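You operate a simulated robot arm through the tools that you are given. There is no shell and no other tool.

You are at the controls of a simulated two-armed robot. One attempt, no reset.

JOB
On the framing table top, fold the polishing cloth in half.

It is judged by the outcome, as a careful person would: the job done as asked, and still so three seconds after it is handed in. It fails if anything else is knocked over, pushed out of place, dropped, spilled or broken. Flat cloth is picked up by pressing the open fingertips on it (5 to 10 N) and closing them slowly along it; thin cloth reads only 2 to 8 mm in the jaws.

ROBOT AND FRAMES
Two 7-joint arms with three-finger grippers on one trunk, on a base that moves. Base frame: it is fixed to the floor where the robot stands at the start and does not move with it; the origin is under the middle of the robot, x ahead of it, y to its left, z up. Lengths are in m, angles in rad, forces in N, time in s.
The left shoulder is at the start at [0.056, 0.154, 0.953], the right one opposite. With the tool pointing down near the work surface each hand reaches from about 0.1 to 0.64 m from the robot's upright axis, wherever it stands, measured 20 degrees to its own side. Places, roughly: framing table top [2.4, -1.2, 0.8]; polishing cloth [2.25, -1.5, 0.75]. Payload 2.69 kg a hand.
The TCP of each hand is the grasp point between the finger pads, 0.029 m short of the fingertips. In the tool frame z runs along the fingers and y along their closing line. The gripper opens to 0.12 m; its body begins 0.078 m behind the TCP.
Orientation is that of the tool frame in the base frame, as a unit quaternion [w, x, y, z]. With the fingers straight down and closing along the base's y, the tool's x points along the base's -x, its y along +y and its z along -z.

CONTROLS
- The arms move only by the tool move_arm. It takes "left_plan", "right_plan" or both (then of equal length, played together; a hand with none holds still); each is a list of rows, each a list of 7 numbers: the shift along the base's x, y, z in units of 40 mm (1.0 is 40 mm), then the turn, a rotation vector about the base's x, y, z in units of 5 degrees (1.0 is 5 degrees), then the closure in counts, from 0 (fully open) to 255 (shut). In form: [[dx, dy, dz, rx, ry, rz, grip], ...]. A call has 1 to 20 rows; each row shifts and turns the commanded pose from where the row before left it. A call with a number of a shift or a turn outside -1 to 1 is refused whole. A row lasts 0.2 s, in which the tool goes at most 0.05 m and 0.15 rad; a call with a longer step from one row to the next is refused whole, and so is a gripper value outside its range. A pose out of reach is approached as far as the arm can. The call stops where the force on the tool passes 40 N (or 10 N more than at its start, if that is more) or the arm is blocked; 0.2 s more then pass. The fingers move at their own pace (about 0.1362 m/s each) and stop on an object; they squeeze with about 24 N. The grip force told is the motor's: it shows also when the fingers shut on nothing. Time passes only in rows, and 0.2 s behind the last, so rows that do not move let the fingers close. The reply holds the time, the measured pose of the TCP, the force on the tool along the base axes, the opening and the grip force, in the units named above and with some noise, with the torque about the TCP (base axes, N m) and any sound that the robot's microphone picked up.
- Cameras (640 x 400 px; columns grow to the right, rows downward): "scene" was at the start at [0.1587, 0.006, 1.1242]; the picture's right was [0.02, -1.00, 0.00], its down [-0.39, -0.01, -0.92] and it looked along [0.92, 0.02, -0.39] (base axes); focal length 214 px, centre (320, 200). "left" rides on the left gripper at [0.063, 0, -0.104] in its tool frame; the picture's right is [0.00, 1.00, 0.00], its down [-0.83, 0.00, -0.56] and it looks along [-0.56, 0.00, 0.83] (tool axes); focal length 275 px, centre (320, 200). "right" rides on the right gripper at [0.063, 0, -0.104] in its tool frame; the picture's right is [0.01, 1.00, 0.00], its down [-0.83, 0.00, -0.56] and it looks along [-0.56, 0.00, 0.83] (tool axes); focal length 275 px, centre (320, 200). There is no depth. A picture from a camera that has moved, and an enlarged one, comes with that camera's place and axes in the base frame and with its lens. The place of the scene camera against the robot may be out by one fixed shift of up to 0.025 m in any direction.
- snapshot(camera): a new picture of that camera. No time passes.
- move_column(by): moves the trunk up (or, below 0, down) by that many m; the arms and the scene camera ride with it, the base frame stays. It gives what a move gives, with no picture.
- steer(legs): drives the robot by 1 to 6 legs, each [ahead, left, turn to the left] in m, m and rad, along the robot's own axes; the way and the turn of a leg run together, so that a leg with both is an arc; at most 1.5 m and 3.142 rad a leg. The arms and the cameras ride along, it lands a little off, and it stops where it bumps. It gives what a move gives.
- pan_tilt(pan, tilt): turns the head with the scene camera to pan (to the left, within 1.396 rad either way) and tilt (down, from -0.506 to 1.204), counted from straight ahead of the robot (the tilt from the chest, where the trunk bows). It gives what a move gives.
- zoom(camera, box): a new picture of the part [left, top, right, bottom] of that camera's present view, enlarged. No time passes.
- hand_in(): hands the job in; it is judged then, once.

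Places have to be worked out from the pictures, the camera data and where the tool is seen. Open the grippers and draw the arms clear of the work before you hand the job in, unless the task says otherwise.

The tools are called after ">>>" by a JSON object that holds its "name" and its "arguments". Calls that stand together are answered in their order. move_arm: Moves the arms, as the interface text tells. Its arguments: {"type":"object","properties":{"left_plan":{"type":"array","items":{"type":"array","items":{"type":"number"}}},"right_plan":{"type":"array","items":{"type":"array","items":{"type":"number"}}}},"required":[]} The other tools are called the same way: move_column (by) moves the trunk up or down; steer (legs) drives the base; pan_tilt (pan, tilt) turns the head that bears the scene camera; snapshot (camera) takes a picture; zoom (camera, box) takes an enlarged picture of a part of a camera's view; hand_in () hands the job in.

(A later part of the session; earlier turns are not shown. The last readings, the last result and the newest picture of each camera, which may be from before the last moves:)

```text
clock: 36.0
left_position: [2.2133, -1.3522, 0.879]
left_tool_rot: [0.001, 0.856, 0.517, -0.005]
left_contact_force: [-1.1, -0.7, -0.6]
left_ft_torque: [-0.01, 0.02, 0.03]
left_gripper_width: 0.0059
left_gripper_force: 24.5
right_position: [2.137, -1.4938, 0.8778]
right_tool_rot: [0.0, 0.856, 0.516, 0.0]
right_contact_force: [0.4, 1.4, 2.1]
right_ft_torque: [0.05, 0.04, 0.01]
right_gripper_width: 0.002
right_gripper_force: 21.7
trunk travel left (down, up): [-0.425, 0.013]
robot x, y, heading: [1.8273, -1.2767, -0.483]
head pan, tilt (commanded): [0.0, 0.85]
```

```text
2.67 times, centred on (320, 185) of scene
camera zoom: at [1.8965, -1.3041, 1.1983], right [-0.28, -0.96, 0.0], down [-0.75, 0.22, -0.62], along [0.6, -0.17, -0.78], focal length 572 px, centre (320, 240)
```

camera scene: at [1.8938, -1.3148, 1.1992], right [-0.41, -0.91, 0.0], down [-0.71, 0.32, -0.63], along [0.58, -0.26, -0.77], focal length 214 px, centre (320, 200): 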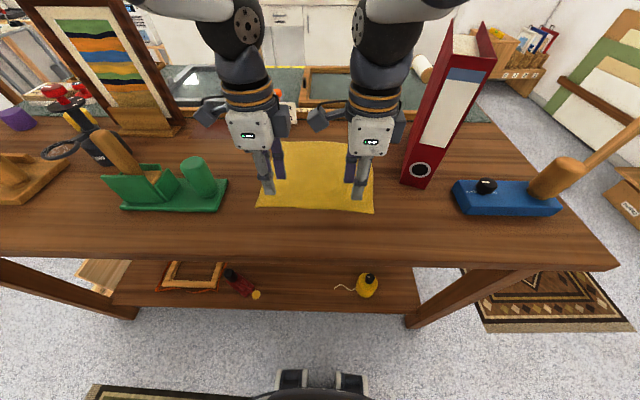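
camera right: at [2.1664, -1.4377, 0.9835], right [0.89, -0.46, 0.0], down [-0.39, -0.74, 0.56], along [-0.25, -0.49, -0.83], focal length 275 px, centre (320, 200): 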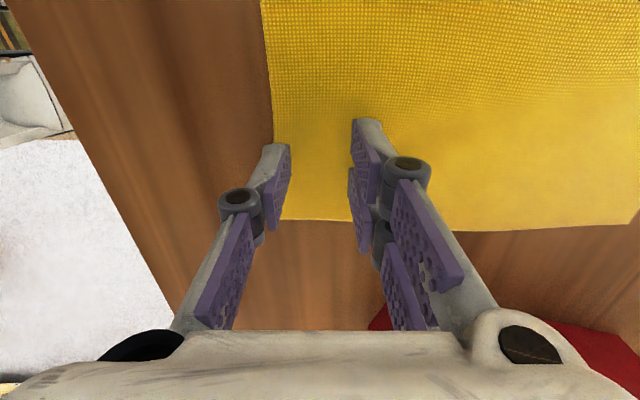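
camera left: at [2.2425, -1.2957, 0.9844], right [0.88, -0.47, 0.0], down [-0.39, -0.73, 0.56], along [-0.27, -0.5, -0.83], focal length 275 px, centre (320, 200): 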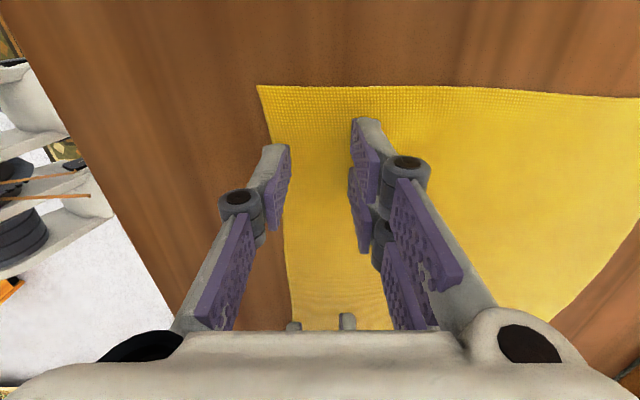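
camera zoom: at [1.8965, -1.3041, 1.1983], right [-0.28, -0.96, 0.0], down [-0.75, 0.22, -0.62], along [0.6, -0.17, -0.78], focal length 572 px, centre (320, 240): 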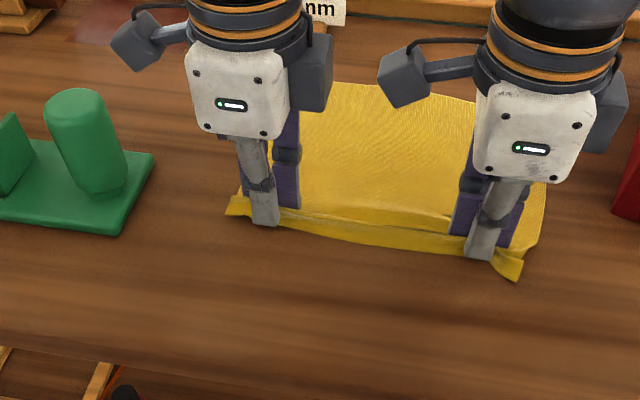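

Both hands have the cloth: the left jaws read 5.9 mm and the right 2.0 mm, with real grip force. Before moving along the fold path I need to check that the right forearm and wrist will clear the binder, so I'll look with the head tilted up.

>>> {"name": "pan_tilt", "arguments": {"pan": -0.3, "tilt": 0.45}}

>>> {"name": "snapshot", "arguments": {"camera": "scene"}}

>>> {"name": "snapshot", "arguments": {"camera": "right"}}

```text
clock: 36.8
left_position: [2.2144, -1.3528, 0.8792]
left_tool_rot: [0.001, 0.856, 0.516, -0.005]
left_contact_force: [-1.0, -0.1, 0.3]
left_ft_torque: [-0.03, 0.02, -0.02]
left_gripper_width: 0.006
left_gripper_force: 23.6
right_position: [2.1367, -1.4938, 0.878]
right_tool_rot: [0.001, 0.856, 0.516, 0.0]
right_contact_force: [0.2, 0.7, 0.9]
right_ft_torque: [0.02, 0.04, -0.05]
right_gripper_width: 0.0021
right_gripper_force: 22.0
trunk travel left (down, up): [-0.425, 0.013]
robot x, y, heading: [1.8289, -1.279, -0.485]
head pan, tilt (commanded): [-0.3, 0.45]
```

```text
taken
camera scene: at [1.9106, -1.3101, 1.2314], right [-0.3, -0.96, 0.0], down [-0.46, 0.14, -0.88], along [0.84, -0.26, -0.48], focal length 214 px, centre (320, 200)
```

scene: 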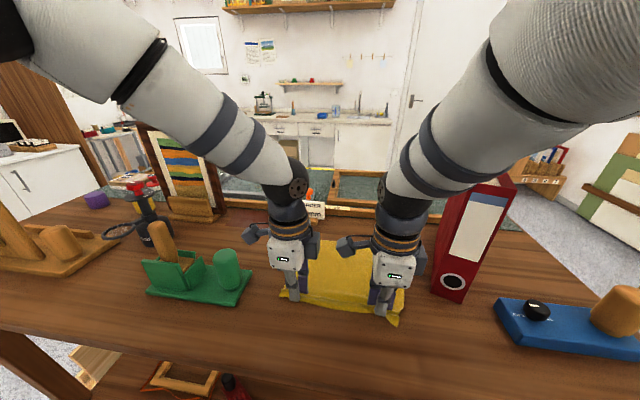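

```text
taken
camera right: at [2.1658, -1.4375, 0.9832], right [0.89, -0.46, 0.0], down [-0.38, -0.74, 0.56], along [-0.26, -0.49, -0.83], focal length 275 px, centre (320, 200)
```

right: 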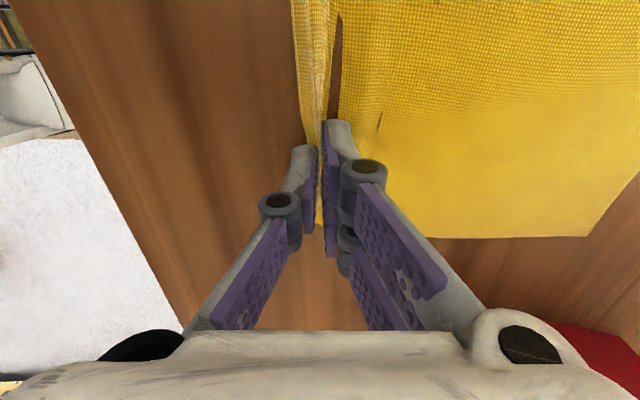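

The forearms rise steeply from the wrists and appear to clear the binder, but I'll move in small steps and check by eye. I'll re-centre the head, since the right arm seems close to it, and lift both hands about 35 mm along the start of the fold arc.

>>> {"name": "pan_tilt", "arguments": {"pan": 0.0, "tilt": 0.6}}

>>> {"name": "move_arm", "arguments": {"left_plan": [[0.0, 0.0, 0.12, 0, 0, 0, 255], [0.01, -0.005, 0.15, 0, 0, 0, 255], [0.03, -0.016, 0.15, 0, 0, 0, 255], [0.05, -0.026, 0.15, 0, 0, 0, 255], [0.06, -0.032, 0.15, 0, 0, 0, 255], [0.07, -0.037, 0.15, 0, 0, 0, 255]], "right_plan": [[0.0, 0.0, 0.12, 0, 0, 0, 255], [0.01, -0.005, 0.15, 0, 0, 0, 255], [0.03, -0.016, 0.15, 0, 0, 0, 255], [0.05, -0.026, 0.15, 0, 0, 0, 255], [0.06, -0.032, 0.15, 0, 0, 0, 255], [0.07, -0.037, 0.15, 0, 0, 0, 255]]}}

>>> {"name": "snapshot", "arguments": {"camera": "scene"}}

>>> {"name": "snapshot", "arguments": {"camera": "left"}}

>>> {"name": "snapshot", "arguments": {"camera": "right"}}

```text
clock: 37.6
left_position: [2.2129, -1.3521, 0.8787]
left_tool_rot: [0.0, 0.856, 0.518, -0.005]
left_contact_force: [-0.3, -1.4, 0.1]
left_ft_torque: [-0.04, -0.04, 0.01]
left_gripper_width: 0.006
left_gripper_force: 24.0
right_position: [2.1344, -1.494, 0.8769]
right_tool_rot: [0.0, 0.856, 0.518, -0.001]
right_contact_force: [1.7, 1.1, 2.9]
right_ft_torque: [0.03, 0.02, 0.01]
right_gripper_width: 0.0027
right_gripper_force: 24.2
trunk travel left (down, up): [-0.425, 0.013]
robot x, y, heading: [1.829, -1.2782, -0.478]
head pan, tilt (commanded): [0.0, 0.6]
```

```text
clock: 39.0
left_position: [2.2218, -1.3567, 0.9153]
left_tool_rot: [0.0, 0.856, 0.518, -0.006]
left_contact_force: [0.5, -0.8, -0.2]
left_ft_torque: [-0.03, 0.02, -0.02]
left_gripper_width: 0.0061
left_gripper_force: 23.6
right_position: [2.1447, -1.4982, 0.9115]
right_tool_rot: [-0.004, 0.857, 0.516, 0.001]
right_contact_force: [0.4, 0.2, 1.5]
right_ft_torque: [0.05, 0.02, 0.0]
right_gripper_width: 0.0015
right_gripper_force: 24.2
trunk travel left (down, up): [-0.425, 0.013]
robot x, y, heading: [1.8292, -1.2788, -0.483]
head pan, tilt (commanded): [0.0, 0.6]
```

```text
taken
camera scene: at [1.9117, -1.3108, 1.2367], right [-0.3, -0.95, 0.0], down [-0.41, 0.13, -0.9], along [0.86, -0.27, -0.43], focal length 214 px, centre (320, 200)
```

scene: 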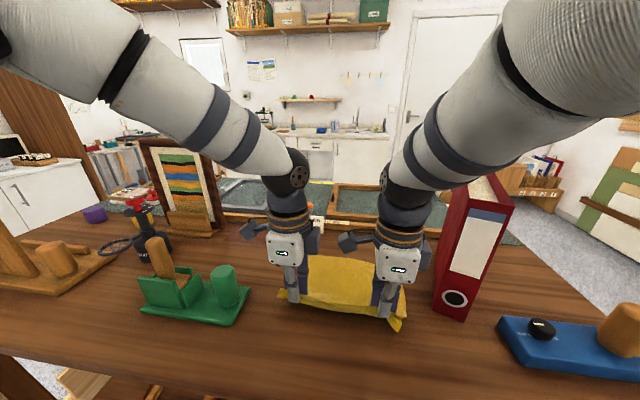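

```text
taken
camera left: at [2.2518, -1.3003, 1.018], right [0.88, -0.47, -0.01], down [-0.38, -0.73, 0.56], along [-0.27, -0.5, -0.83], focal length 275 px, centre (320, 200)
```

left: 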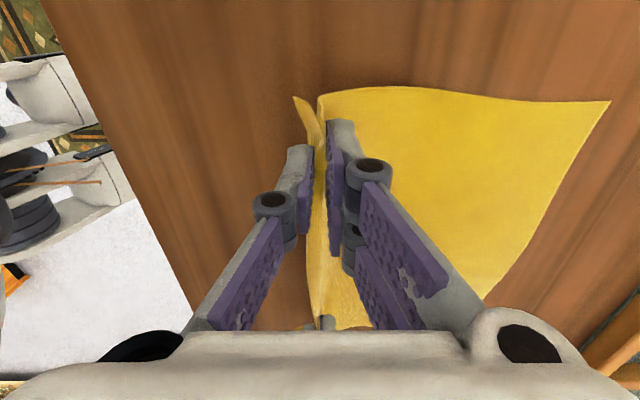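

```text
taken
camera right: at [2.1751, -1.4436, 1.0161], right [0.89, -0.47, -0.01], down [-0.38, -0.74, 0.55], along [-0.26, -0.48, -0.83], focal length 275 px, centre (320, 200)
```

right: 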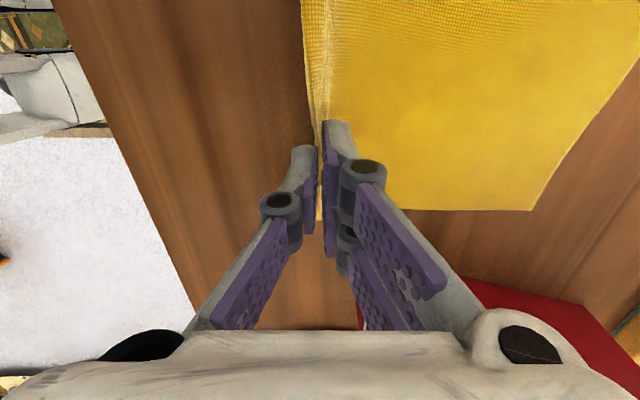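

The cloth's near edge is lifting with both hands. The head reads off its command and is probably leaning against the right arm, so I'll pan it left to relieve that and get a close view of the cloth.

>>> {"name": "pan_tilt", "arguments": {"pan": 0.25, "tilt": 0.5}}

>>> {"name": "snapshot", "arguments": {"camera": "scene"}}

>>> {"name": "zoom", "arguments": {"camera": "scene", "box": [240, 160, 520, 335]}}

```text
clock: 39.8
left_position: [2.2215, -1.3567, 0.9143]
left_tool_rot: [0.0, 0.856, 0.518, -0.006]
left_contact_force: [1.1, -0.4, 0.1]
left_ft_torque: [-0.02, 0.0, 0.01]
left_gripper_width: 0.006
left_gripper_force: 24.7
right_position: [2.1458, -1.4988, 0.912]
right_tool_rot: [0.001, 0.855, 0.518, -0.001]
right_contact_force: [0.7, 0.1, -0.4]
right_ft_torque: [-0.04, -0.06, 0.01]
right_gripper_width: 0.0012
right_gripper_force: 22.7
trunk travel left (down, up): [-0.425, 0.013]
robot x, y, heading: [1.8278, -1.2785, -0.485]
head pan, tilt (commanded): [0.25, 0.499]
```

```text
taken
camera scene: at [1.9124, -1.3096, 1.2392], right [-0.28, -0.96, 0.0], down [-0.39, 0.12, -0.91], along [0.87, -0.26, -0.41], focal length 214 px, centre (320, 200)
```

scene: 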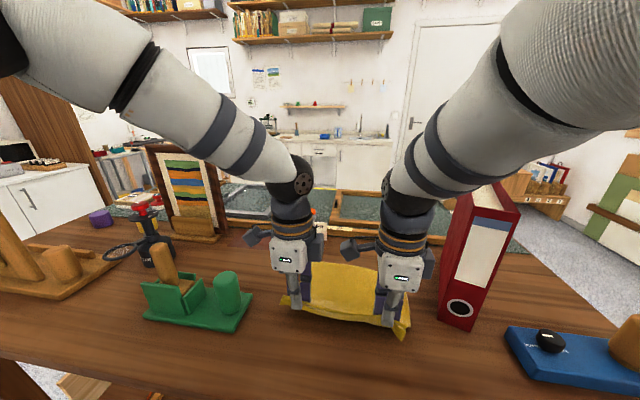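

```text
2.29 times, centred on (380, 248) of scene
camera zoom: at [1.9124, -1.3096, 1.2392], right [-0.28, -0.96, 0.0], down [-0.39, 0.12, -0.91], along [0.87, -0.26, -0.41], focal length 490 px, centre (183, 91)
```

zoom: 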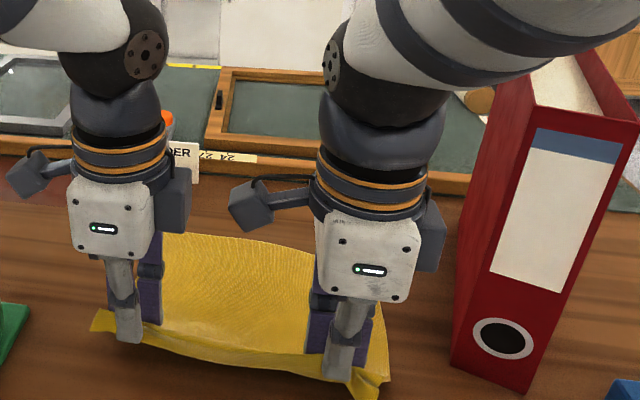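

The cloth hangs nicely from both hands. Now I'll zoom in on the gap between the right wrist and forearm and the binder before going forward.

>>> {"name": "zoom", "arguments": {"camera": "scene", "box": [370, 110, 540, 216]}}

>>> {"name": "zoom", "arguments": {"camera": "scene", "box": [380, 220, 540, 340]}}

```text
3.76 times, centred on (455, 163) of scene
camera zoom: at [1.9124, -1.3096, 1.2392], right [-0.28, -0.96, 0.0], down [-0.39, 0.12, -0.91], along [0.87, -0.26, -0.41], focal length 807 px, centre (-188, 339)
```

zoom: 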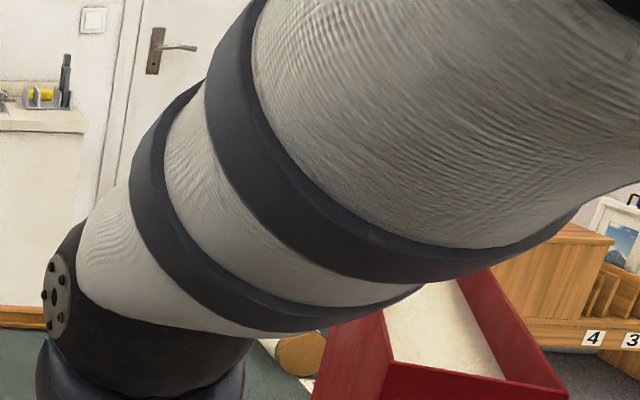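

```text
3.33 times, centred on (460, 280) of scene
camera zoom: at [1.9124, -1.3096, 1.2392], right [-0.28, -0.96, 0.0], down [-0.39, 0.12, -0.91], along [0.87, -0.26, -0.41], focal length 715 px, centre (-147, -67)
```

zoom: 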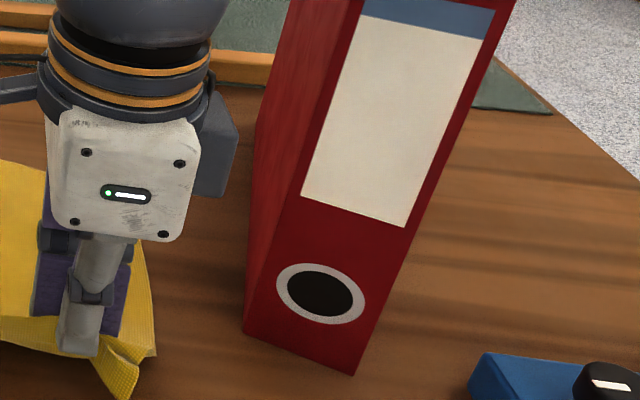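

I estimate the binder's near-left edge at 0.16 m right of my axis with its top at z≈1.10. The right gripper's outer side stays about 5 cm from it and the forearm passes above and beside it, so I'll continue the arc to its top.

>>> {"name": "move_arm", "arguments": {"left_plan": [[0.126, -0.067, 0.15, 0, 0, 0, 255], [0.126, -0.067, 0.15, 0, 0, 0, 255], [0.122, -0.064, 0.125, 0, 0, 0, 255], [0.122, -0.064, 0.125, 0, 0, 0, 255], [0.174, -0.092, 0.085, 0, 0, 0, 255], [0.174, -0.092, 0.085, 0, 0, 0, 255], [0.186, -0.098, 0.028, 0, 0, 0, 255], [0.186, -0.098, 0.028, 0, 0, 0, 255]], "right_plan": [[0.126, -0.067, 0.15, 0, 0, 0, 255], [0.126, -0.067, 0.15, 0, 0, 0, 255], [0.122, -0.064, 0.125, 0, 0, 0, 255], [0.122, -0.064, 0.125, 0, 0, 0, 255], [0.174, -0.092, 0.085, 0, 0, 0, 255], [0.174, -0.092, 0.085, 0, 0, 0, 255], [0.186, -0.098, 0.028, 0, 0, 0, 255], [0.186, -0.098, 0.028, 0, 0, 0, 255]]}}

>>> {"name": "snapshot", "arguments": {"camera": "scene"}}

>>> {"name": "snapshot", "arguments": {"camera": "left"}}

>>> {"name": "snapshot", "arguments": {"camera": "right"}}

```text
clock: 41.6
left_position: [2.2694, -1.3815, 0.9455]
left_tool_rot: [0.0, 0.856, 0.517, -0.006]
left_contact_force: [-0.7, -0.6, 0.6]
left_ft_torque: [0.01, 0.01, -0.02]
left_gripper_width: 0.0059
left_gripper_force: 24.4
right_position: [2.1947, -1.5255, 0.9443]
right_tool_rot: [0.001, 0.856, 0.517, -0.002]
right_contact_force: [-0.7, 0.0, 1.2]
right_ft_torque: [-0.01, -0.04, 0.0]
right_gripper_width: 0.0014
right_gripper_force: 22.7
trunk travel left (down, up): [-0.425, 0.013]
robot x, y, heading: [1.8256, -1.2792, -0.487]
head pan, tilt (commanded): [0.25, 0.499]
```

```text
taken
camera scene: at [1.9126, -1.3046, 1.2319], right [-0.23, -0.97, 0.0], down [-0.47, 0.11, -0.88], along [0.85, -0.2, -0.48], focal length 214 px, centre (320, 200)
```

scene: 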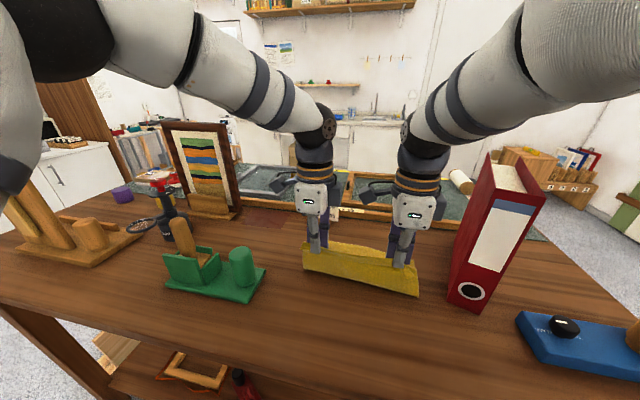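

```text
taken
camera left: at [2.3004, -1.3253, 1.0483], right [0.88, -0.47, 0.0], down [-0.38, -0.73, 0.56], along [-0.27, -0.5, -0.83], focal length 275 px, centre (320, 200)
```

left: 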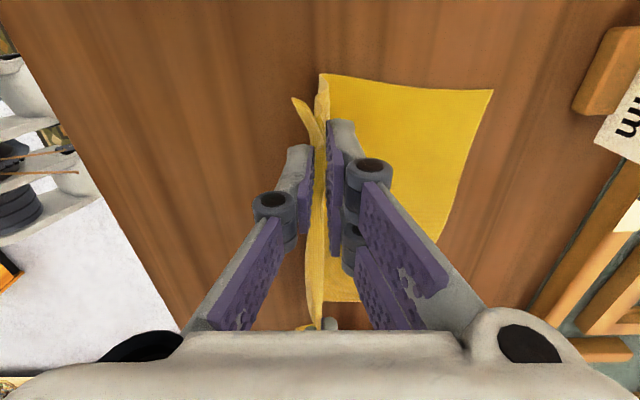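

```text
taken
camera right: at [2.2238, -1.468, 1.0481], right [0.89, -0.46, 0.0], down [-0.38, -0.74, 0.56], along [-0.26, -0.5, -0.83], focal length 275 px, centre (320, 200)
```

right: 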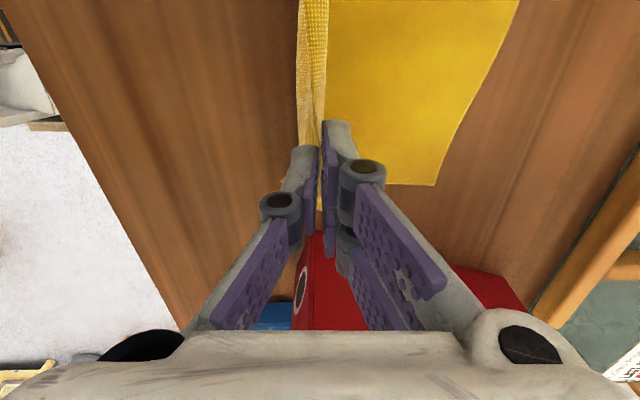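

The cloth hangs cleanly over its middle. The hand cameras show its far edge now at about (2.382,-1.419) to (2.253,-1.615), meaning it slid slightly and rotated a little. I'll lower the left hand a bit further forward than the right so the near edge lands parallel to the far edge.

>>> {"name": "move_arm", "arguments": {"left_plan": [[0.2145, -0.1345, -0.0275, 0, 0, 0, 255], [0.2145, -0.1345, -0.0275, 0, 0, 0, 255], [0.199, -0.1264, -0.081, 0, 0, 0, 255], [0.199, -0.1264, -0.081, 0, 0, 0, 255], [0.17, -0.111, -0.129, 0, 0, 0, 255], [0.17, -0.111, -0.129, 0, 0, 0, 255]], "right_plan": [[0.171, -0.112, -0.0275, 0, 0, 0, 255], [0.171, -0.112, -0.0275, 0, 0, 0, 255], [0.159, -0.105, -0.081, 0, 0, 0, 255], [0.159, -0.105, -0.081, 0, 0, 0, 255], [0.136, -0.093, -0.129, 0, 0, 0, 255], [0.136, -0.093, -0.129, 0, 0, 0, 255]]}}

>>> {"name": "snapshot", "arguments": {"camera": "scene"}}

>>> {"name": "snapshot", "arguments": {"camera": "left"}}

>>> {"name": "snapshot", "arguments": {"camera": "right"}}

```text
clock: 43.0
left_position: [2.3171, -1.4126, 0.9272]
left_tool_rot: [0.001, 0.856, 0.517, -0.006]
left_contact_force: [-0.5, -0.2, -0.7]
left_ft_torque: [-0.03, 0.02, -0.03]
left_gripper_width: 0.0059
left_gripper_force: 23.9
right_position: [2.2328, -1.5499, 0.9242]
right_tool_rot: [0.001, 0.856, 0.517, -0.001]
right_contact_force: [1.2, -1.3, 0.0]
right_ft_torque: [0.04, -0.01, 0.02]
right_gripper_width: 0.0023
right_gripper_force: 22.6
trunk travel left (down, up): [-0.425, 0.013]
robot x, y, heading: [1.8277, -1.2799, -0.484]
head pan, tilt (commanded): [0.25, 0.499]
```

```text
taken
camera scene: at [1.9127, -1.3046, 1.2318], right [-0.23, -0.97, 0.0], down [-0.47, 0.11, -0.88], along [0.85, -0.2, -0.48], focal length 214 px, centre (320, 200)
```

scene: 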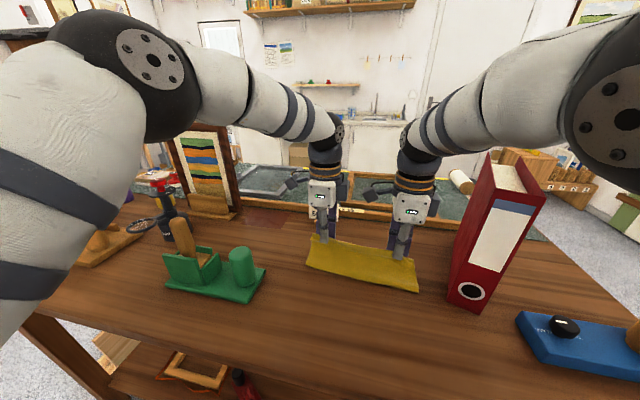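

```text
taken
camera left: at [2.3483, -1.3561, 1.0297], right [0.88, -0.47, 0.0], down [-0.38, -0.73, 0.56], along [-0.27, -0.5, -0.83], focal length 275 px, centre (320, 200)
```

left: 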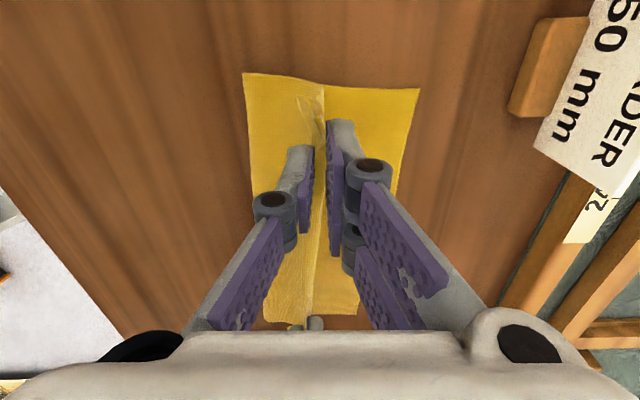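

```text
taken
camera right: at [2.2612, -1.4934, 1.0284], right [0.89, -0.46, 0.0], down [-0.38, -0.74, 0.56], along [-0.26, -0.5, -0.83], focal length 275 px, centre (320, 200)
```

right: 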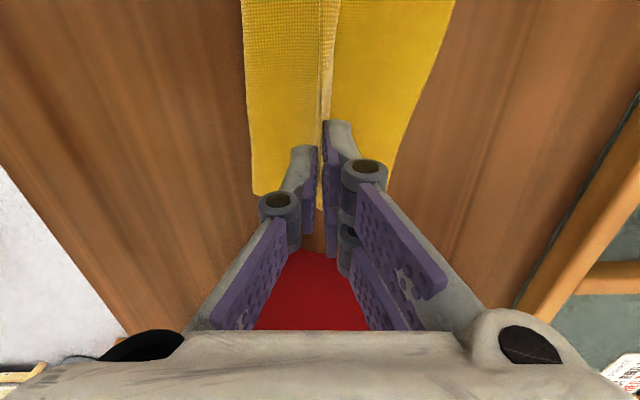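

The fold line sits about halfway along the cloth and the far edge has not slipped. I'll continue lowering the near edge onto the far half.

>>> {"name": "move_arm", "arguments": {"left_plan": [[0.127, -0.088, -0.169, 0, 0, 0, 255], [0.127, -0.088, -0.169, 0, 0, 0, 255], [0.0775, -0.062, -0.196, 0, 0, 0, 255], [0.0775, -0.062, -0.196, 0, 0, 0, 255], [0.021, -0.032, -0.16, 0, 0, 0, 255], [0.021, -0.032, -0.14, 0, 0, 0, 255]], "right_plan": [[0.1006, -0.0744, -0.169, 0, 0, 0, 255], [0.1006, -0.0744, -0.169, 0, 0, 0, 255], [0.061, -0.053, -0.18, 0, 0, 0, 255], [0.061, -0.053, -0.18, 0, 0, 0, 255], [0.0155, -0.0295, -0.15, 0, 0, 0, 255], [0.0155, -0.0295, -0.12, 0, 0, 0, 255]]}}

>>> {"name": "snapshot", "arguments": {"camera": "scene"}}

>>> {"name": "snapshot", "arguments": {"camera": "left"}}

>>> {"name": "snapshot", "arguments": {"camera": "right"}}

```text
clock: 44.4
left_position: [2.3346, -1.4278, 0.8862]
left_tool_rot: [0.001, 0.855, 0.518, -0.006]
left_contact_force: [-0.4, -1.4, 0.5]
left_ft_torque: [0.0, 0.01, 0.0]
left_gripper_width: 0.006
left_gripper_force: 24.0
right_position: [2.2466, -1.5622, 0.8873]
right_tool_rot: [0.002, 0.856, 0.517, 0.0]
right_contact_force: [0.6, -0.3, 0.1]
right_ft_torque: [-0.04, -0.01, 0.01]
right_gripper_width: 0.0023
right_gripper_force: 22.4
trunk travel left (down, up): [-0.425, 0.013]
robot x, y, heading: [1.8256, -1.279, -0.481]
head pan, tilt (commanded): [0.25, 0.499]
```

```text
taken
camera scene: at [1.9124, -1.3044, 1.2319], right [-0.23, -0.97, 0.0], down [-0.47, 0.11, -0.88], along [0.85, -0.2, -0.48], focal length 214 px, centre (320, 200)
```

scene: 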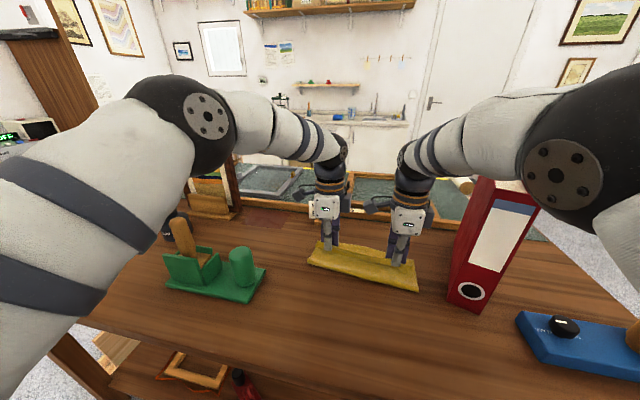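

```text
taken
camera left: at [2.3654, -1.3708, 0.9896], right [0.88, -0.47, 0.0], down [-0.38, -0.73, 0.56], along [-0.27, -0.5, -0.83], focal length 275 px, centre (320, 200)
```

left: 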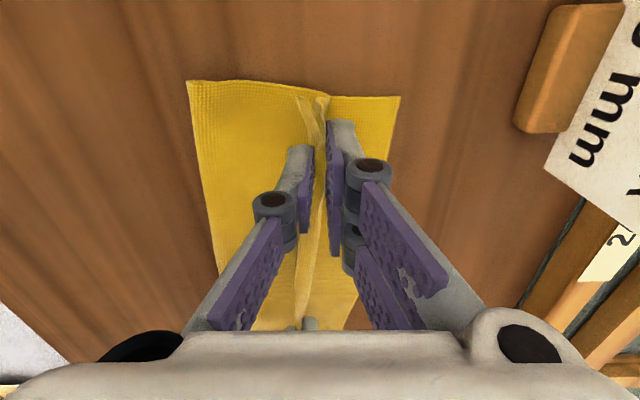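

```text
taken
camera right: at [2.2757, -1.5047, 0.9907], right [0.89, -0.46, 0.0], down [-0.38, -0.74, 0.56], along [-0.26, -0.5, -0.83], focal length 275 px, centre (320, 200)
```

right: 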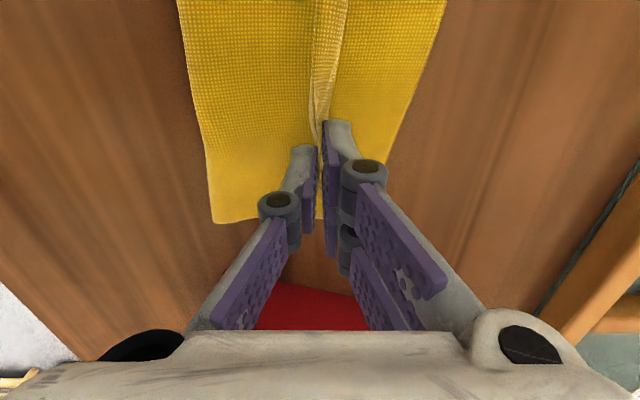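

The near edge is just above the far half now. I'll zoom in on the held strips to see which way the free edge points.

>>> {"name": "zoom", "arguments": {"camera": "left", "box": [170, 60, 430, 222]}}

>>> {"name": "zoom", "arguments": {"camera": "right", "box": [170, 0, 460, 181]}}

>>> {"name": "zoom", "arguments": {"camera": "scene", "box": [280, 180, 460, 310]}}

```text
2.46 times, centred on (300, 141) of left
camera zoom: at [2.3654, -1.3708, 0.9896], right [0.88, -0.47, 0.0], down [-0.38, -0.73, 0.56], along [-0.27, -0.5, -0.83], focal length 678 px, centre (369, 345)
```

zoom: 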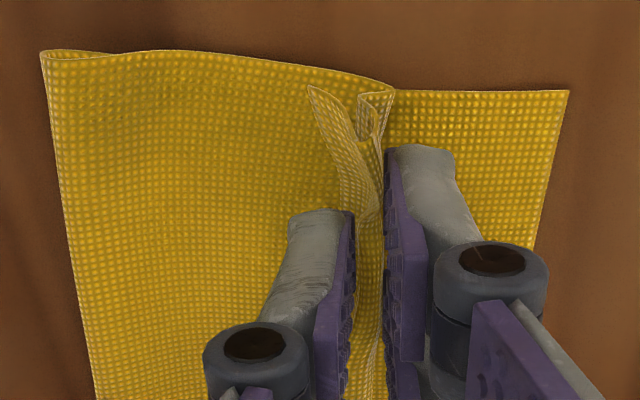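

```text
2.21 times, centred on (315, 90) of right
camera zoom: at [2.2757, -1.5047, 0.9907], right [0.89, -0.46, 0.0], down [-0.38, -0.74, 0.56], along [-0.26, -0.5, -0.83], focal length 608 px, centre (331, 442)
```

zoom: 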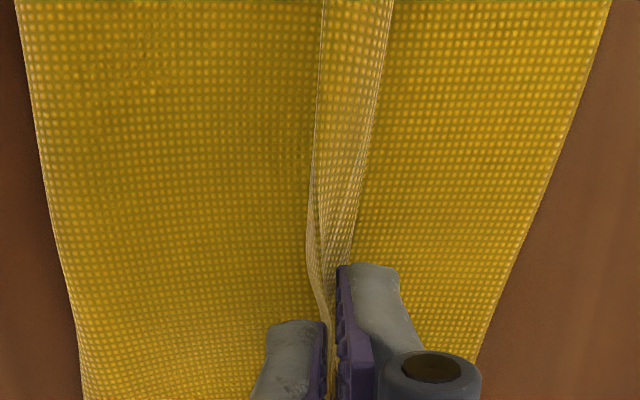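

```text
3.08 times, centred on (370, 245) of scene
camera zoom: at [1.9124, -1.3044, 1.2319], right [-0.23, -0.97, 0.0], down [-0.47, 0.11, -0.88], along [0.85, -0.2, -0.48], focal length 660 px, centre (166, 62)
```

zoom: 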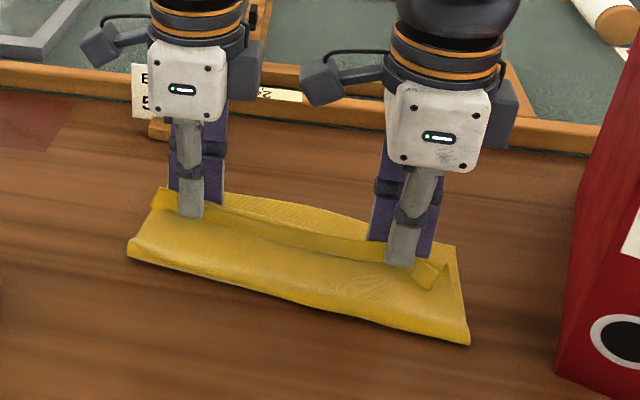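

Both layers lie parallel, and the held strip is folded back as a small hem pinched in the jaws, with its base about 38 mm from the far edge. If the hem opens flat it lands right on the far edge, so I'll lower 3 mm and open the fingers slowly to see how it relaxes.

>>> {"name": "move_arm", "arguments": {"left_plan": [[0, 0, -0.05, 0, 0, 0, 255], [0, 0, -0.03, 0, 0, 0, 255], [0, 0, 0, 0, 0, 0, 240], [0, 0, 0, 0, 0, 0, 232], [0, 0, 0, 0, 0, 0, 224], [0, 0, 0, 0, 0, 0, 216]], "right_plan": [[0, 0, -0.05, 0, 0, 0, 255], [0, 0, -0.05, 0, 0, 0, 255], [0, 0, 0, 0, 0, 0, 240], [0, 0, 0, 0, 0, 0, 232], [0, 0, 0, 0, 0, 0, 224], [0, 0, 0, 0, 0, 0, 216]]}}

>>> {"name": "zoom", "arguments": {"camera": "left", "box": [170, 60, 430, 222]}}

>>> {"name": "zoom", "arguments": {"camera": "right", "box": [170, 40, 460, 221]}}

>>> {"name": "zoom", "arguments": {"camera": "scene", "box": [280, 180, 460, 310]}}

```text
clock: 45.8
left_position: [2.3354, -1.4274, 0.8829]
left_tool_rot: [0.001, 0.856, 0.517, -0.006]
left_contact_force: [0.5, 0.6, -0.5]
left_ft_torque: [-0.01, -0.01, -0.01]
left_gripper_width: 0.0184
left_gripper_force: 0.2
right_position: [2.2461, -1.5618, 0.8822]
right_tool_rot: [0.002, 0.855, 0.518, -0.001]
right_contact_force: [-0.4, -0.4, -0.2]
right_ft_torque: [0.01, -0.03, -0.04]
right_gripper_width: 0.0184
right_gripper_force: 0.1
trunk travel left (down, up): [-0.425, 0.013]
robot x, y, heading: [1.8276, -1.278, -0.483]
head pan, tilt (commanded): [0.25, 0.499]
```

```text
2.46 times, centred on (300, 141) of left
camera zoom: at [2.3659, -1.3701, 0.9856], right [0.88, -0.47, 0.0], down [-0.38, -0.73, 0.56], along [-0.27, -0.5, -0.83], focal length 678 px, centre (369, 345)
```

zoom: 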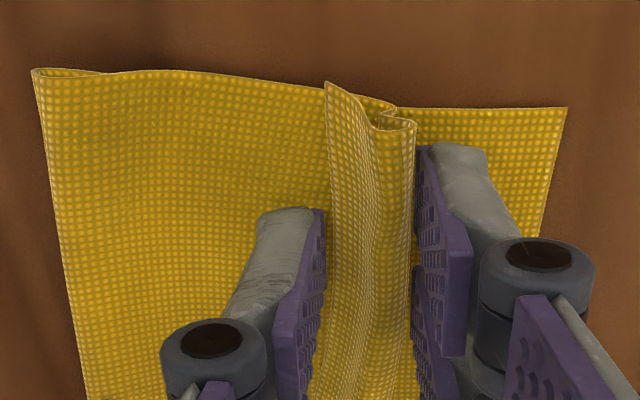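

```text
2.21 times, centred on (315, 130) of right
camera zoom: at [2.2752, -1.5049, 0.986], right [0.89, -0.46, 0.0], down [-0.38, -0.74, 0.56], along [-0.26, -0.5, -0.83], focal length 608 px, centre (331, 353)
```

zoom: 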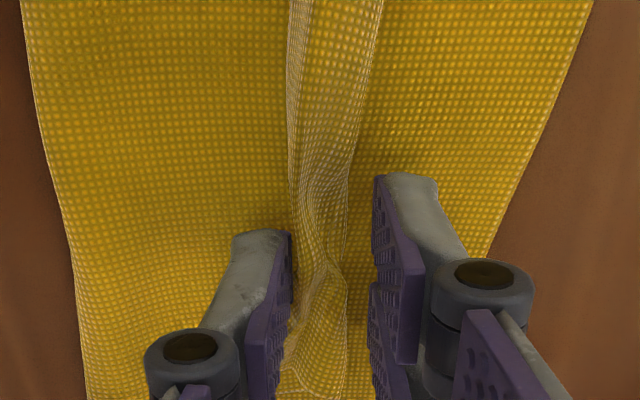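

```text
3.08 times, centred on (370, 245) of scene
camera zoom: at [1.9123, -1.3044, 1.2319], right [-0.23, -0.97, 0.0], down [-0.47, 0.11, -0.88], along [0.85, -0.2, -0.48], focal length 660 px, centre (166, 62)
```

zoom: 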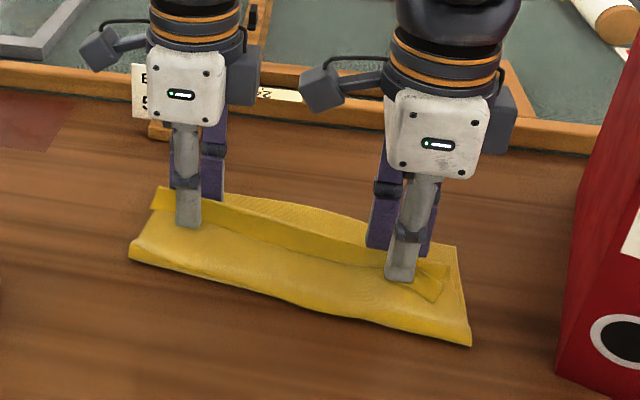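

The jaws have released and the hem has relaxed into a low fold-back about 2 cm wide. I'll open a bit more and lift straight up to let it relax freely, then look at how the cloth lies.

>>> {"name": "move_arm", "arguments": {"left_plan": [[0, 0, 0, 0, 0, 0, 205], [0, 0, 0, 0, 0, 0, 195], [0, 0, 0.15, 0, 0, 0, 195], [0, 0, 0.3, 0, 0, 0, 195], [0, 0, 0.5, 0, 0, 0, 195], [0, 0, 0.5, 0, 0, 0, 195], [0, 0, 0.5, 0, 0, 0, 195]], "right_plan": [[0, 0, 0, 0, 0, 0, 205], [0, 0, 0, 0, 0, 0, 195], [0, 0, 0.15, 0, 0, 0, 195], [0, 0, 0.3, 0, 0, 0, 195], [0, 0, 0.5, 0, 0, 0, 195], [0, 0, 0.5, 0, 0, 0, 195], [0, 0, 0.5, 0, 0, 0, 195]]}}

>>> {"name": "snapshot", "arguments": {"camera": "left"}}

>>> {"name": "snapshot", "arguments": {"camera": "right"}}

>>> {"name": "zoom", "arguments": {"camera": "scene", "box": [280, 180, 460, 310]}}

```text
clock: 47.4
left_position: [2.3354, -1.4278, 0.9597]
left_tool_rot: [0.002, 0.856, 0.518, -0.005]
left_contact_force: [-0.4, 0.5, -0.2]
left_ft_torque: [0.0, 0.0, 0.0]
left_gripper_width: 0.0282
left_gripper_force: 0.1
right_position: [2.2444, -1.56, 0.9613]
right_tool_rot: [0.002, 0.856, 0.517, -0.001]
right_contact_force: [-0.4, 1.4, -0.5]
right_ft_torque: [-0.01, -0.01, 0.03]
right_gripper_width: 0.0281
right_gripper_force: 0.0
trunk travel left (down, up): [-0.425, 0.013]
robot x, y, heading: [1.8265, -1.2749, -0.485]
head pan, tilt (commanded): [0.25, 0.499]
```

```text
taken
camera left: at [2.3654, -1.37, 1.0638], right [0.88, -0.47, 0.0], down [-0.38, -0.73, 0.56], along [-0.27, -0.5, -0.83], focal length 275 px, centre (320, 200)
```

left: 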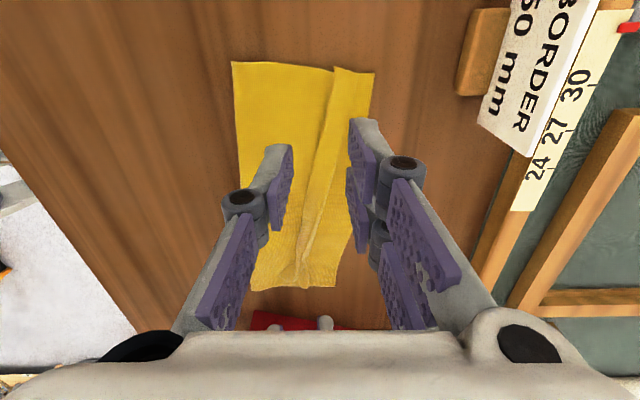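

```text
taken
camera right: at [2.2746, -1.5037, 1.065], right [0.89, -0.46, 0.0], down [-0.38, -0.74, 0.56], along [-0.26, -0.5, -0.83], focal length 275 px, centre (320, 200)
```

right: 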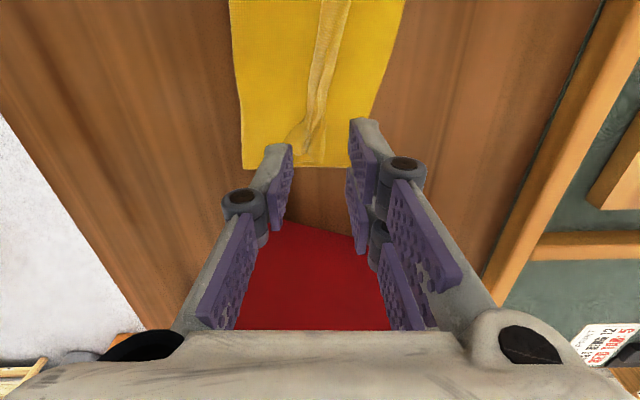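

```text
3.08 times, centred on (370, 245) of scene
camera zoom: at [1.9119, -1.3042, 1.232], right [-0.23, -0.97, 0.0], down [-0.47, 0.11, -0.88], along [0.85, -0.2, -0.48], focal length 660 px, centre (166, 62)
```

zoom: 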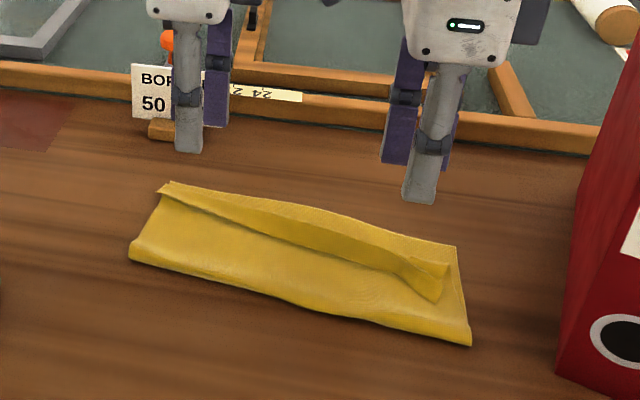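

The cloth stays folded, but the near edge has a fold-back strip about 2 cm wide along it. I'll zoom in to see the hem's exact shape.

>>> {"name": "zoom", "arguments": {"camera": "left", "box": [200, 40, 420, 177]}}

>>> {"name": "zoom", "arguments": {"camera": "left", "box": [210, 165, 400, 300]}}

>>> {"name": "zoom", "arguments": {"camera": "scene", "box": [305, 220, 425, 295]}}

```text
2.91 times, centred on (310, 108) of left
camera zoom: at [2.3654, -1.37, 1.0638], right [0.88, -0.47, 0.0], down [-0.38, -0.73, 0.56], along [-0.27, -0.5, -0.83], focal length 801 px, centre (349, 466)
```

zoom: 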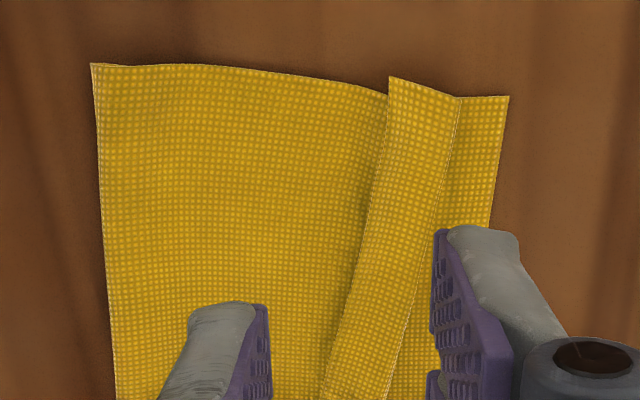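

```text
2.96 times, centred on (305, 232) of left
camera zoom: at [2.3654, -1.37, 1.0638], right [0.88, -0.47, 0.0], down [-0.38, -0.73, 0.56], along [-0.27, -0.5, -0.83], focal length 816 px, centre (364, 104)
```

zoom: 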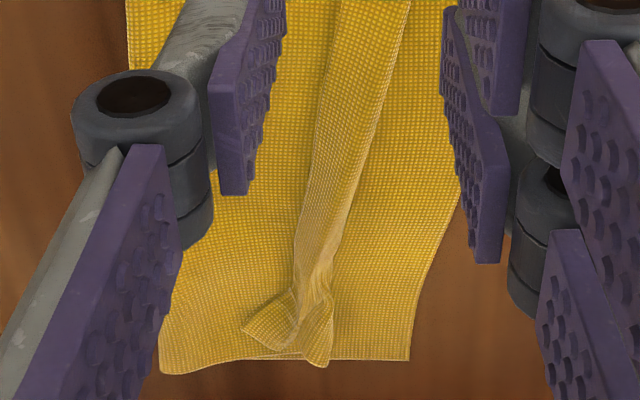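

```text
5.33 times, centred on (365, 258) of scene
camera zoom: at [1.9119, -1.3042, 1.232], right [-0.23, -0.97, 0.0], down [-0.47, 0.11, -0.88], along [0.85, -0.2, -0.48], focal length 1144 px, centre (80, -107)
```

zoom: 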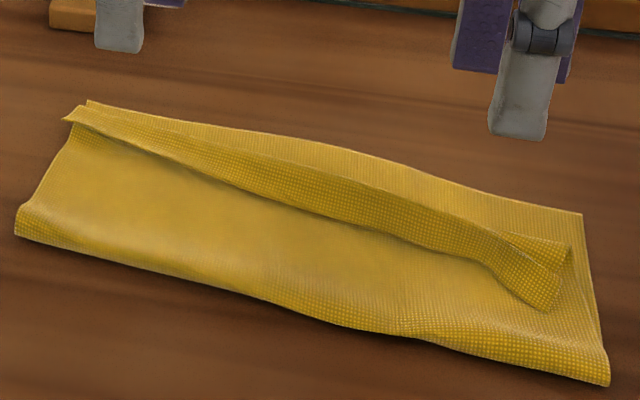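

The hem's free edge is slightly raised, and the top layer's crease looks closer to the far edge on the left than on the right. I'll move both hands up and clear for a clean view so I can measure the cloth before correcting it.

>>> {"name": "move_arm", "arguments": {"left_plan": [[0.0, 0.0, 0.5, 0, 0, 0, 195], [0.195, 0.368, 0.5, 0, 0, 0, 195], [0.195, 0.368, 0.5, 0, 0, 0, 195], [0.195, 0.368, 0.5, 0, 0, 0, 195], [0.195, 0.368, 0.5, 0, 0, 0, 195], [0.195, 0.368, 0.5, 0, 0, 0, 195]], "right_plan": [[0.0, 0.0, 0.5, 0, 0, 0, 195], [-0.295, 0.156, 0.42, 0, 0, 0, 195], [-0.295, 0.156, 0.42, 0, 0, 0, 195], [-0.295, 0.156, 0.42, 0, 0, 0, 195], [-0.295, 0.156, 0.42, 0, 0, 0, 195], [-0.295, 0.156, 0.42, 0, 0, 0, 195]]}}

>>> {"name": "snapshot", "arguments": {"camera": "left"}}

>>> {"name": "snapshot", "arguments": {"camera": "right"}}

>>> {"name": "snapshot", "arguments": {"camera": "scene"}}

```text
clock: 48.8
left_position: [2.3742, -1.3526, 1.0815]
left_tool_rot: [0.001, 0.856, 0.517, -0.006]
left_contact_force: [0.5, 0.4, 0.3]
left_ft_torque: [-0.02, -0.04, 0.03]
left_gripper_width: 0.0281
left_gripper_force: 0.1
right_position: [2.1863, -1.5303, 1.0653]
right_tool_rot: [0.002, 0.856, 0.518, 0.0]
right_contact_force: [-1.2, -0.2, 1.1]
right_ft_torque: [-0.05, -0.01, 0.01]
right_gripper_width: 0.0282
right_gripper_force: 0.2
trunk travel left (down, up): [-0.425, 0.013]
robot x, y, heading: [1.8262, -1.2786, -0.483]
head pan, tilt (commanded): [0.25, 0.499]
```

```text
taken
camera left: at [2.405, -1.2963, 1.1843], right [0.88, -0.47, 0.0], down [-0.38, -0.73, 0.56], along [-0.27, -0.5, -0.83], focal length 275 px, centre (320, 200)
```

left: 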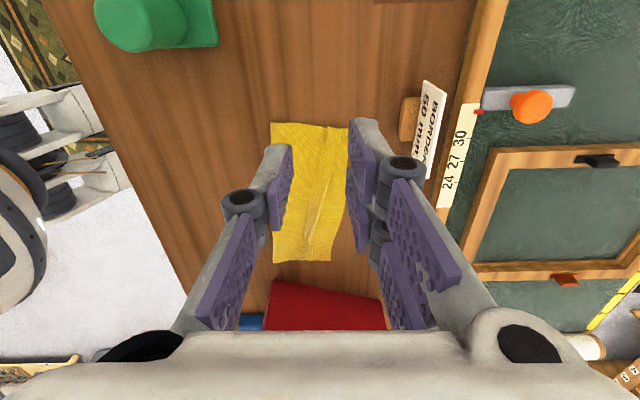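

```text
taken
camera right: at [2.216, -1.4733, 1.1686], right [0.89, -0.46, 0.0], down [-0.38, -0.74, 0.56], along [-0.26, -0.5, -0.83], focal length 275 px, centre (320, 200)
```

right: 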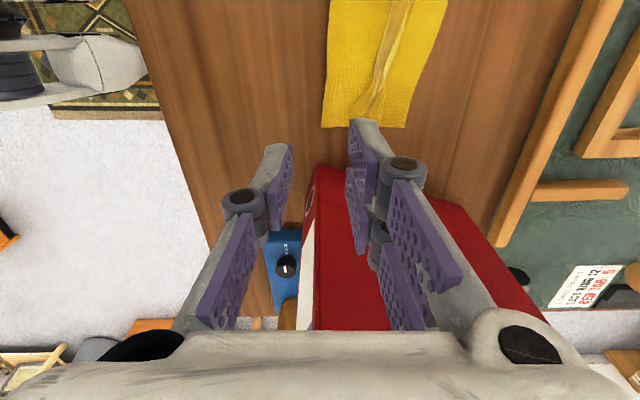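

```text
taken
camera scene: at [1.9121, -1.3041, 1.232], right [-0.23, -0.97, 0.0], down [-0.47, 0.11, -0.88], along [0.85, -0.2, -0.48], focal length 214 px, centre (320, 200)
```

scene: 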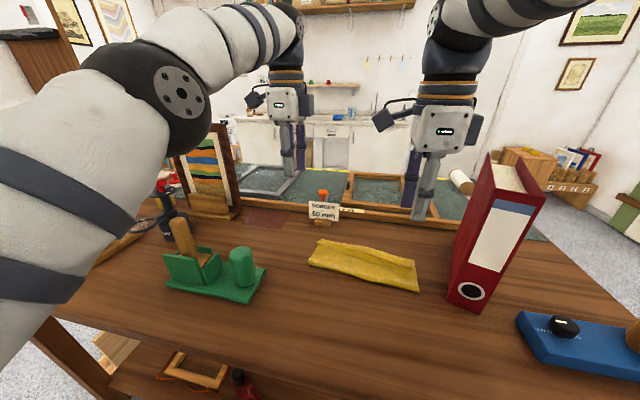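

>>> {"name": "zoom", "arguments": {"camera": "left", "box": [230, 105, 390, 275]}}

>>> {"name": "zoom", "arguments": {"camera": "right", "box": [300, 0, 470, 140]}}

>>> {"name": "zoom", "arguments": {"camera": "scene", "box": [295, 225, 435, 305]}}

```text
2.35 times, centred on (310, 190) of left
camera zoom: at [2.405, -1.2963, 1.1843], right [0.88, -0.47, 0.0], down [-0.38, -0.73, 0.56], along [-0.27, -0.5, -0.83], focal length 648 px, centre (344, 224)
```

zoom: 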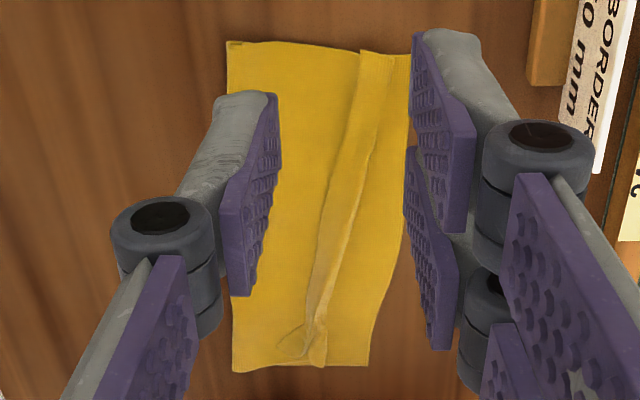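

```text
2.86 times, centred on (385, 70) of right
camera zoom: at [2.216, -1.4733, 1.1686], right [0.89, -0.46, 0.0], down [-0.38, -0.74, 0.56], along [-0.26, -0.5, -0.83], focal length 786 px, centre (134, 571)
```

zoom: 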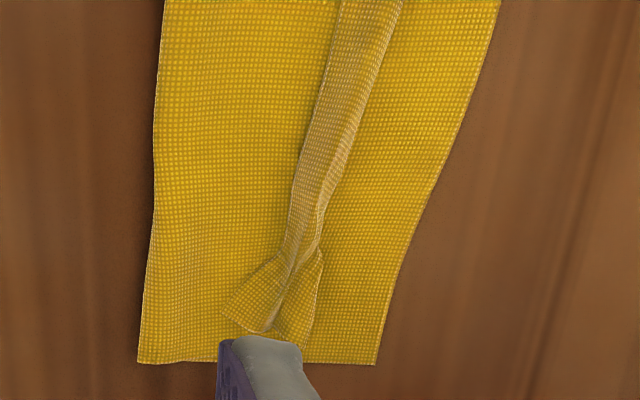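

```text
4.57 times, centred on (365, 265) of scene
camera zoom: at [1.9121, -1.3041, 1.232], right [-0.23, -0.97, 0.0], down [-0.47, 0.11, -0.88], along [0.85, -0.2, -0.48], focal length 980 px, centre (114, -97)
```

zoom: 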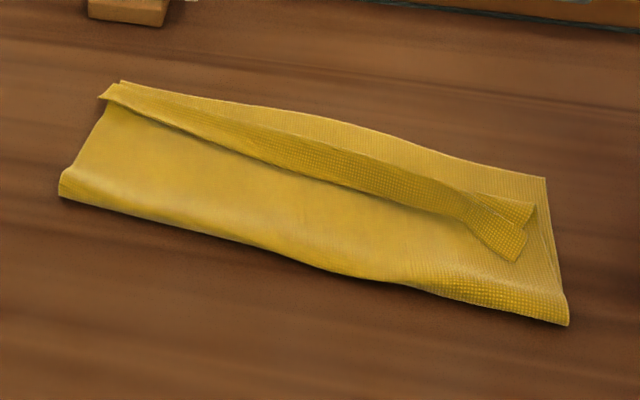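

Measured now: the fold line is near the middle, but the free edge strip is folded back on top about 2 cm at the left and more, crumpled, at the right. I'll try to flip the strip outward with the backs of closed fingers, starting with the left hand just behind the strip near its left end.

>>> {"name": "move_arm", "arguments": {"left_plan": [[-0.227, -0.231, -0.465, 0, 0, 0, 255], [-0.227, -0.231, -0.465, 0, 0, 0, 255], [-0.227, -0.231, -0.465, 0, 0, 0, 255], [-0.227, -0.231, -0.465, 0, 0, 0, 255], [-0.227, -0.231, -0.465, 0, 0, 0, 255], [-0.227, -0.231, -0.465, 0, 0, 0, 255], [-0.227, -0.231, -0.465, 0, 0, 0, 255]]}}

>>> {"name": "snapshot", "arguments": {"camera": "left"}}

>>> {"name": "zoom", "arguments": {"camera": "scene", "box": [295, 205, 435, 305]}}

```text
clock: 50.4
left_position: [2.3083, -1.4177, 0.9489]
left_tool_rot: [0.002, 0.855, 0.518, -0.006]
left_contact_force: [0.0, 0.5, 0.7]
left_ft_torque: [0.02, -0.01, 0.01]
left_gripper_width: 0.0
left_gripper_force: 24.0
right_position: [2.1876, -1.5315, 1.0651]
right_tool_rot: [0.002, 0.856, 0.517, 0.0]
right_contact_force: [0.2, 1.5, -0.1]
right_ft_torque: [0.02, -0.02, -0.01]
right_gripper_width: 0.0281
right_gripper_force: 0.1
trunk travel left (down, up): [-0.425, 0.013]
robot x, y, heading: [1.8274, -1.2814, -0.482]
head pan, tilt (commanded): [0.25, 0.499]
```

```text
taken
camera left: at [2.3399, -1.3608, 1.053], right [0.88, -0.47, 0.0], down [-0.38, -0.73, 0.56], along [-0.27, -0.5, -0.83], focal length 275 px, centre (320, 200)
```

left: 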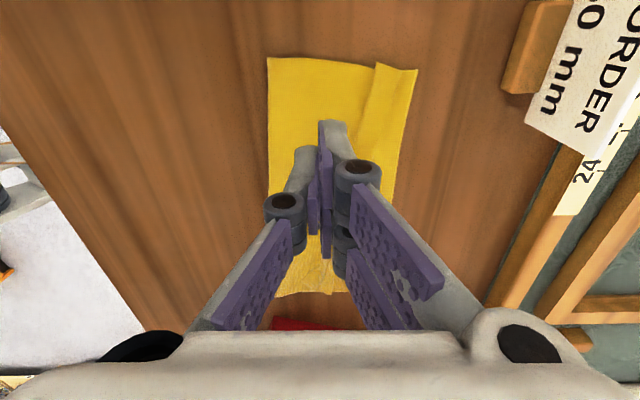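

```text
4.00 times, centred on (365, 255) of scene
camera zoom: at [1.9123, -1.3046, 1.2319], right [-0.23, -0.97, 0.0], down [-0.47, 0.11, -0.88], along [0.85, -0.2, -0.48], focal length 858 px, centre (140, -20)
```

zoom: 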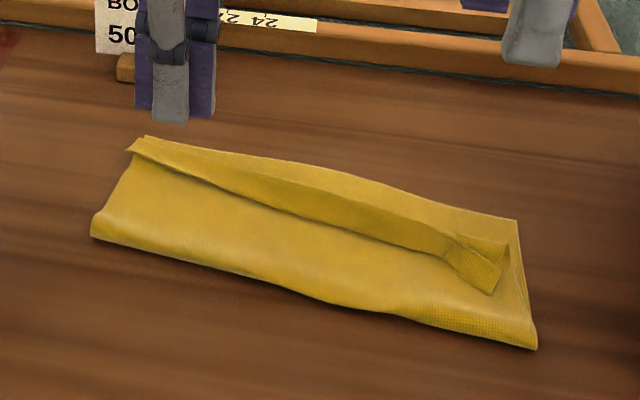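

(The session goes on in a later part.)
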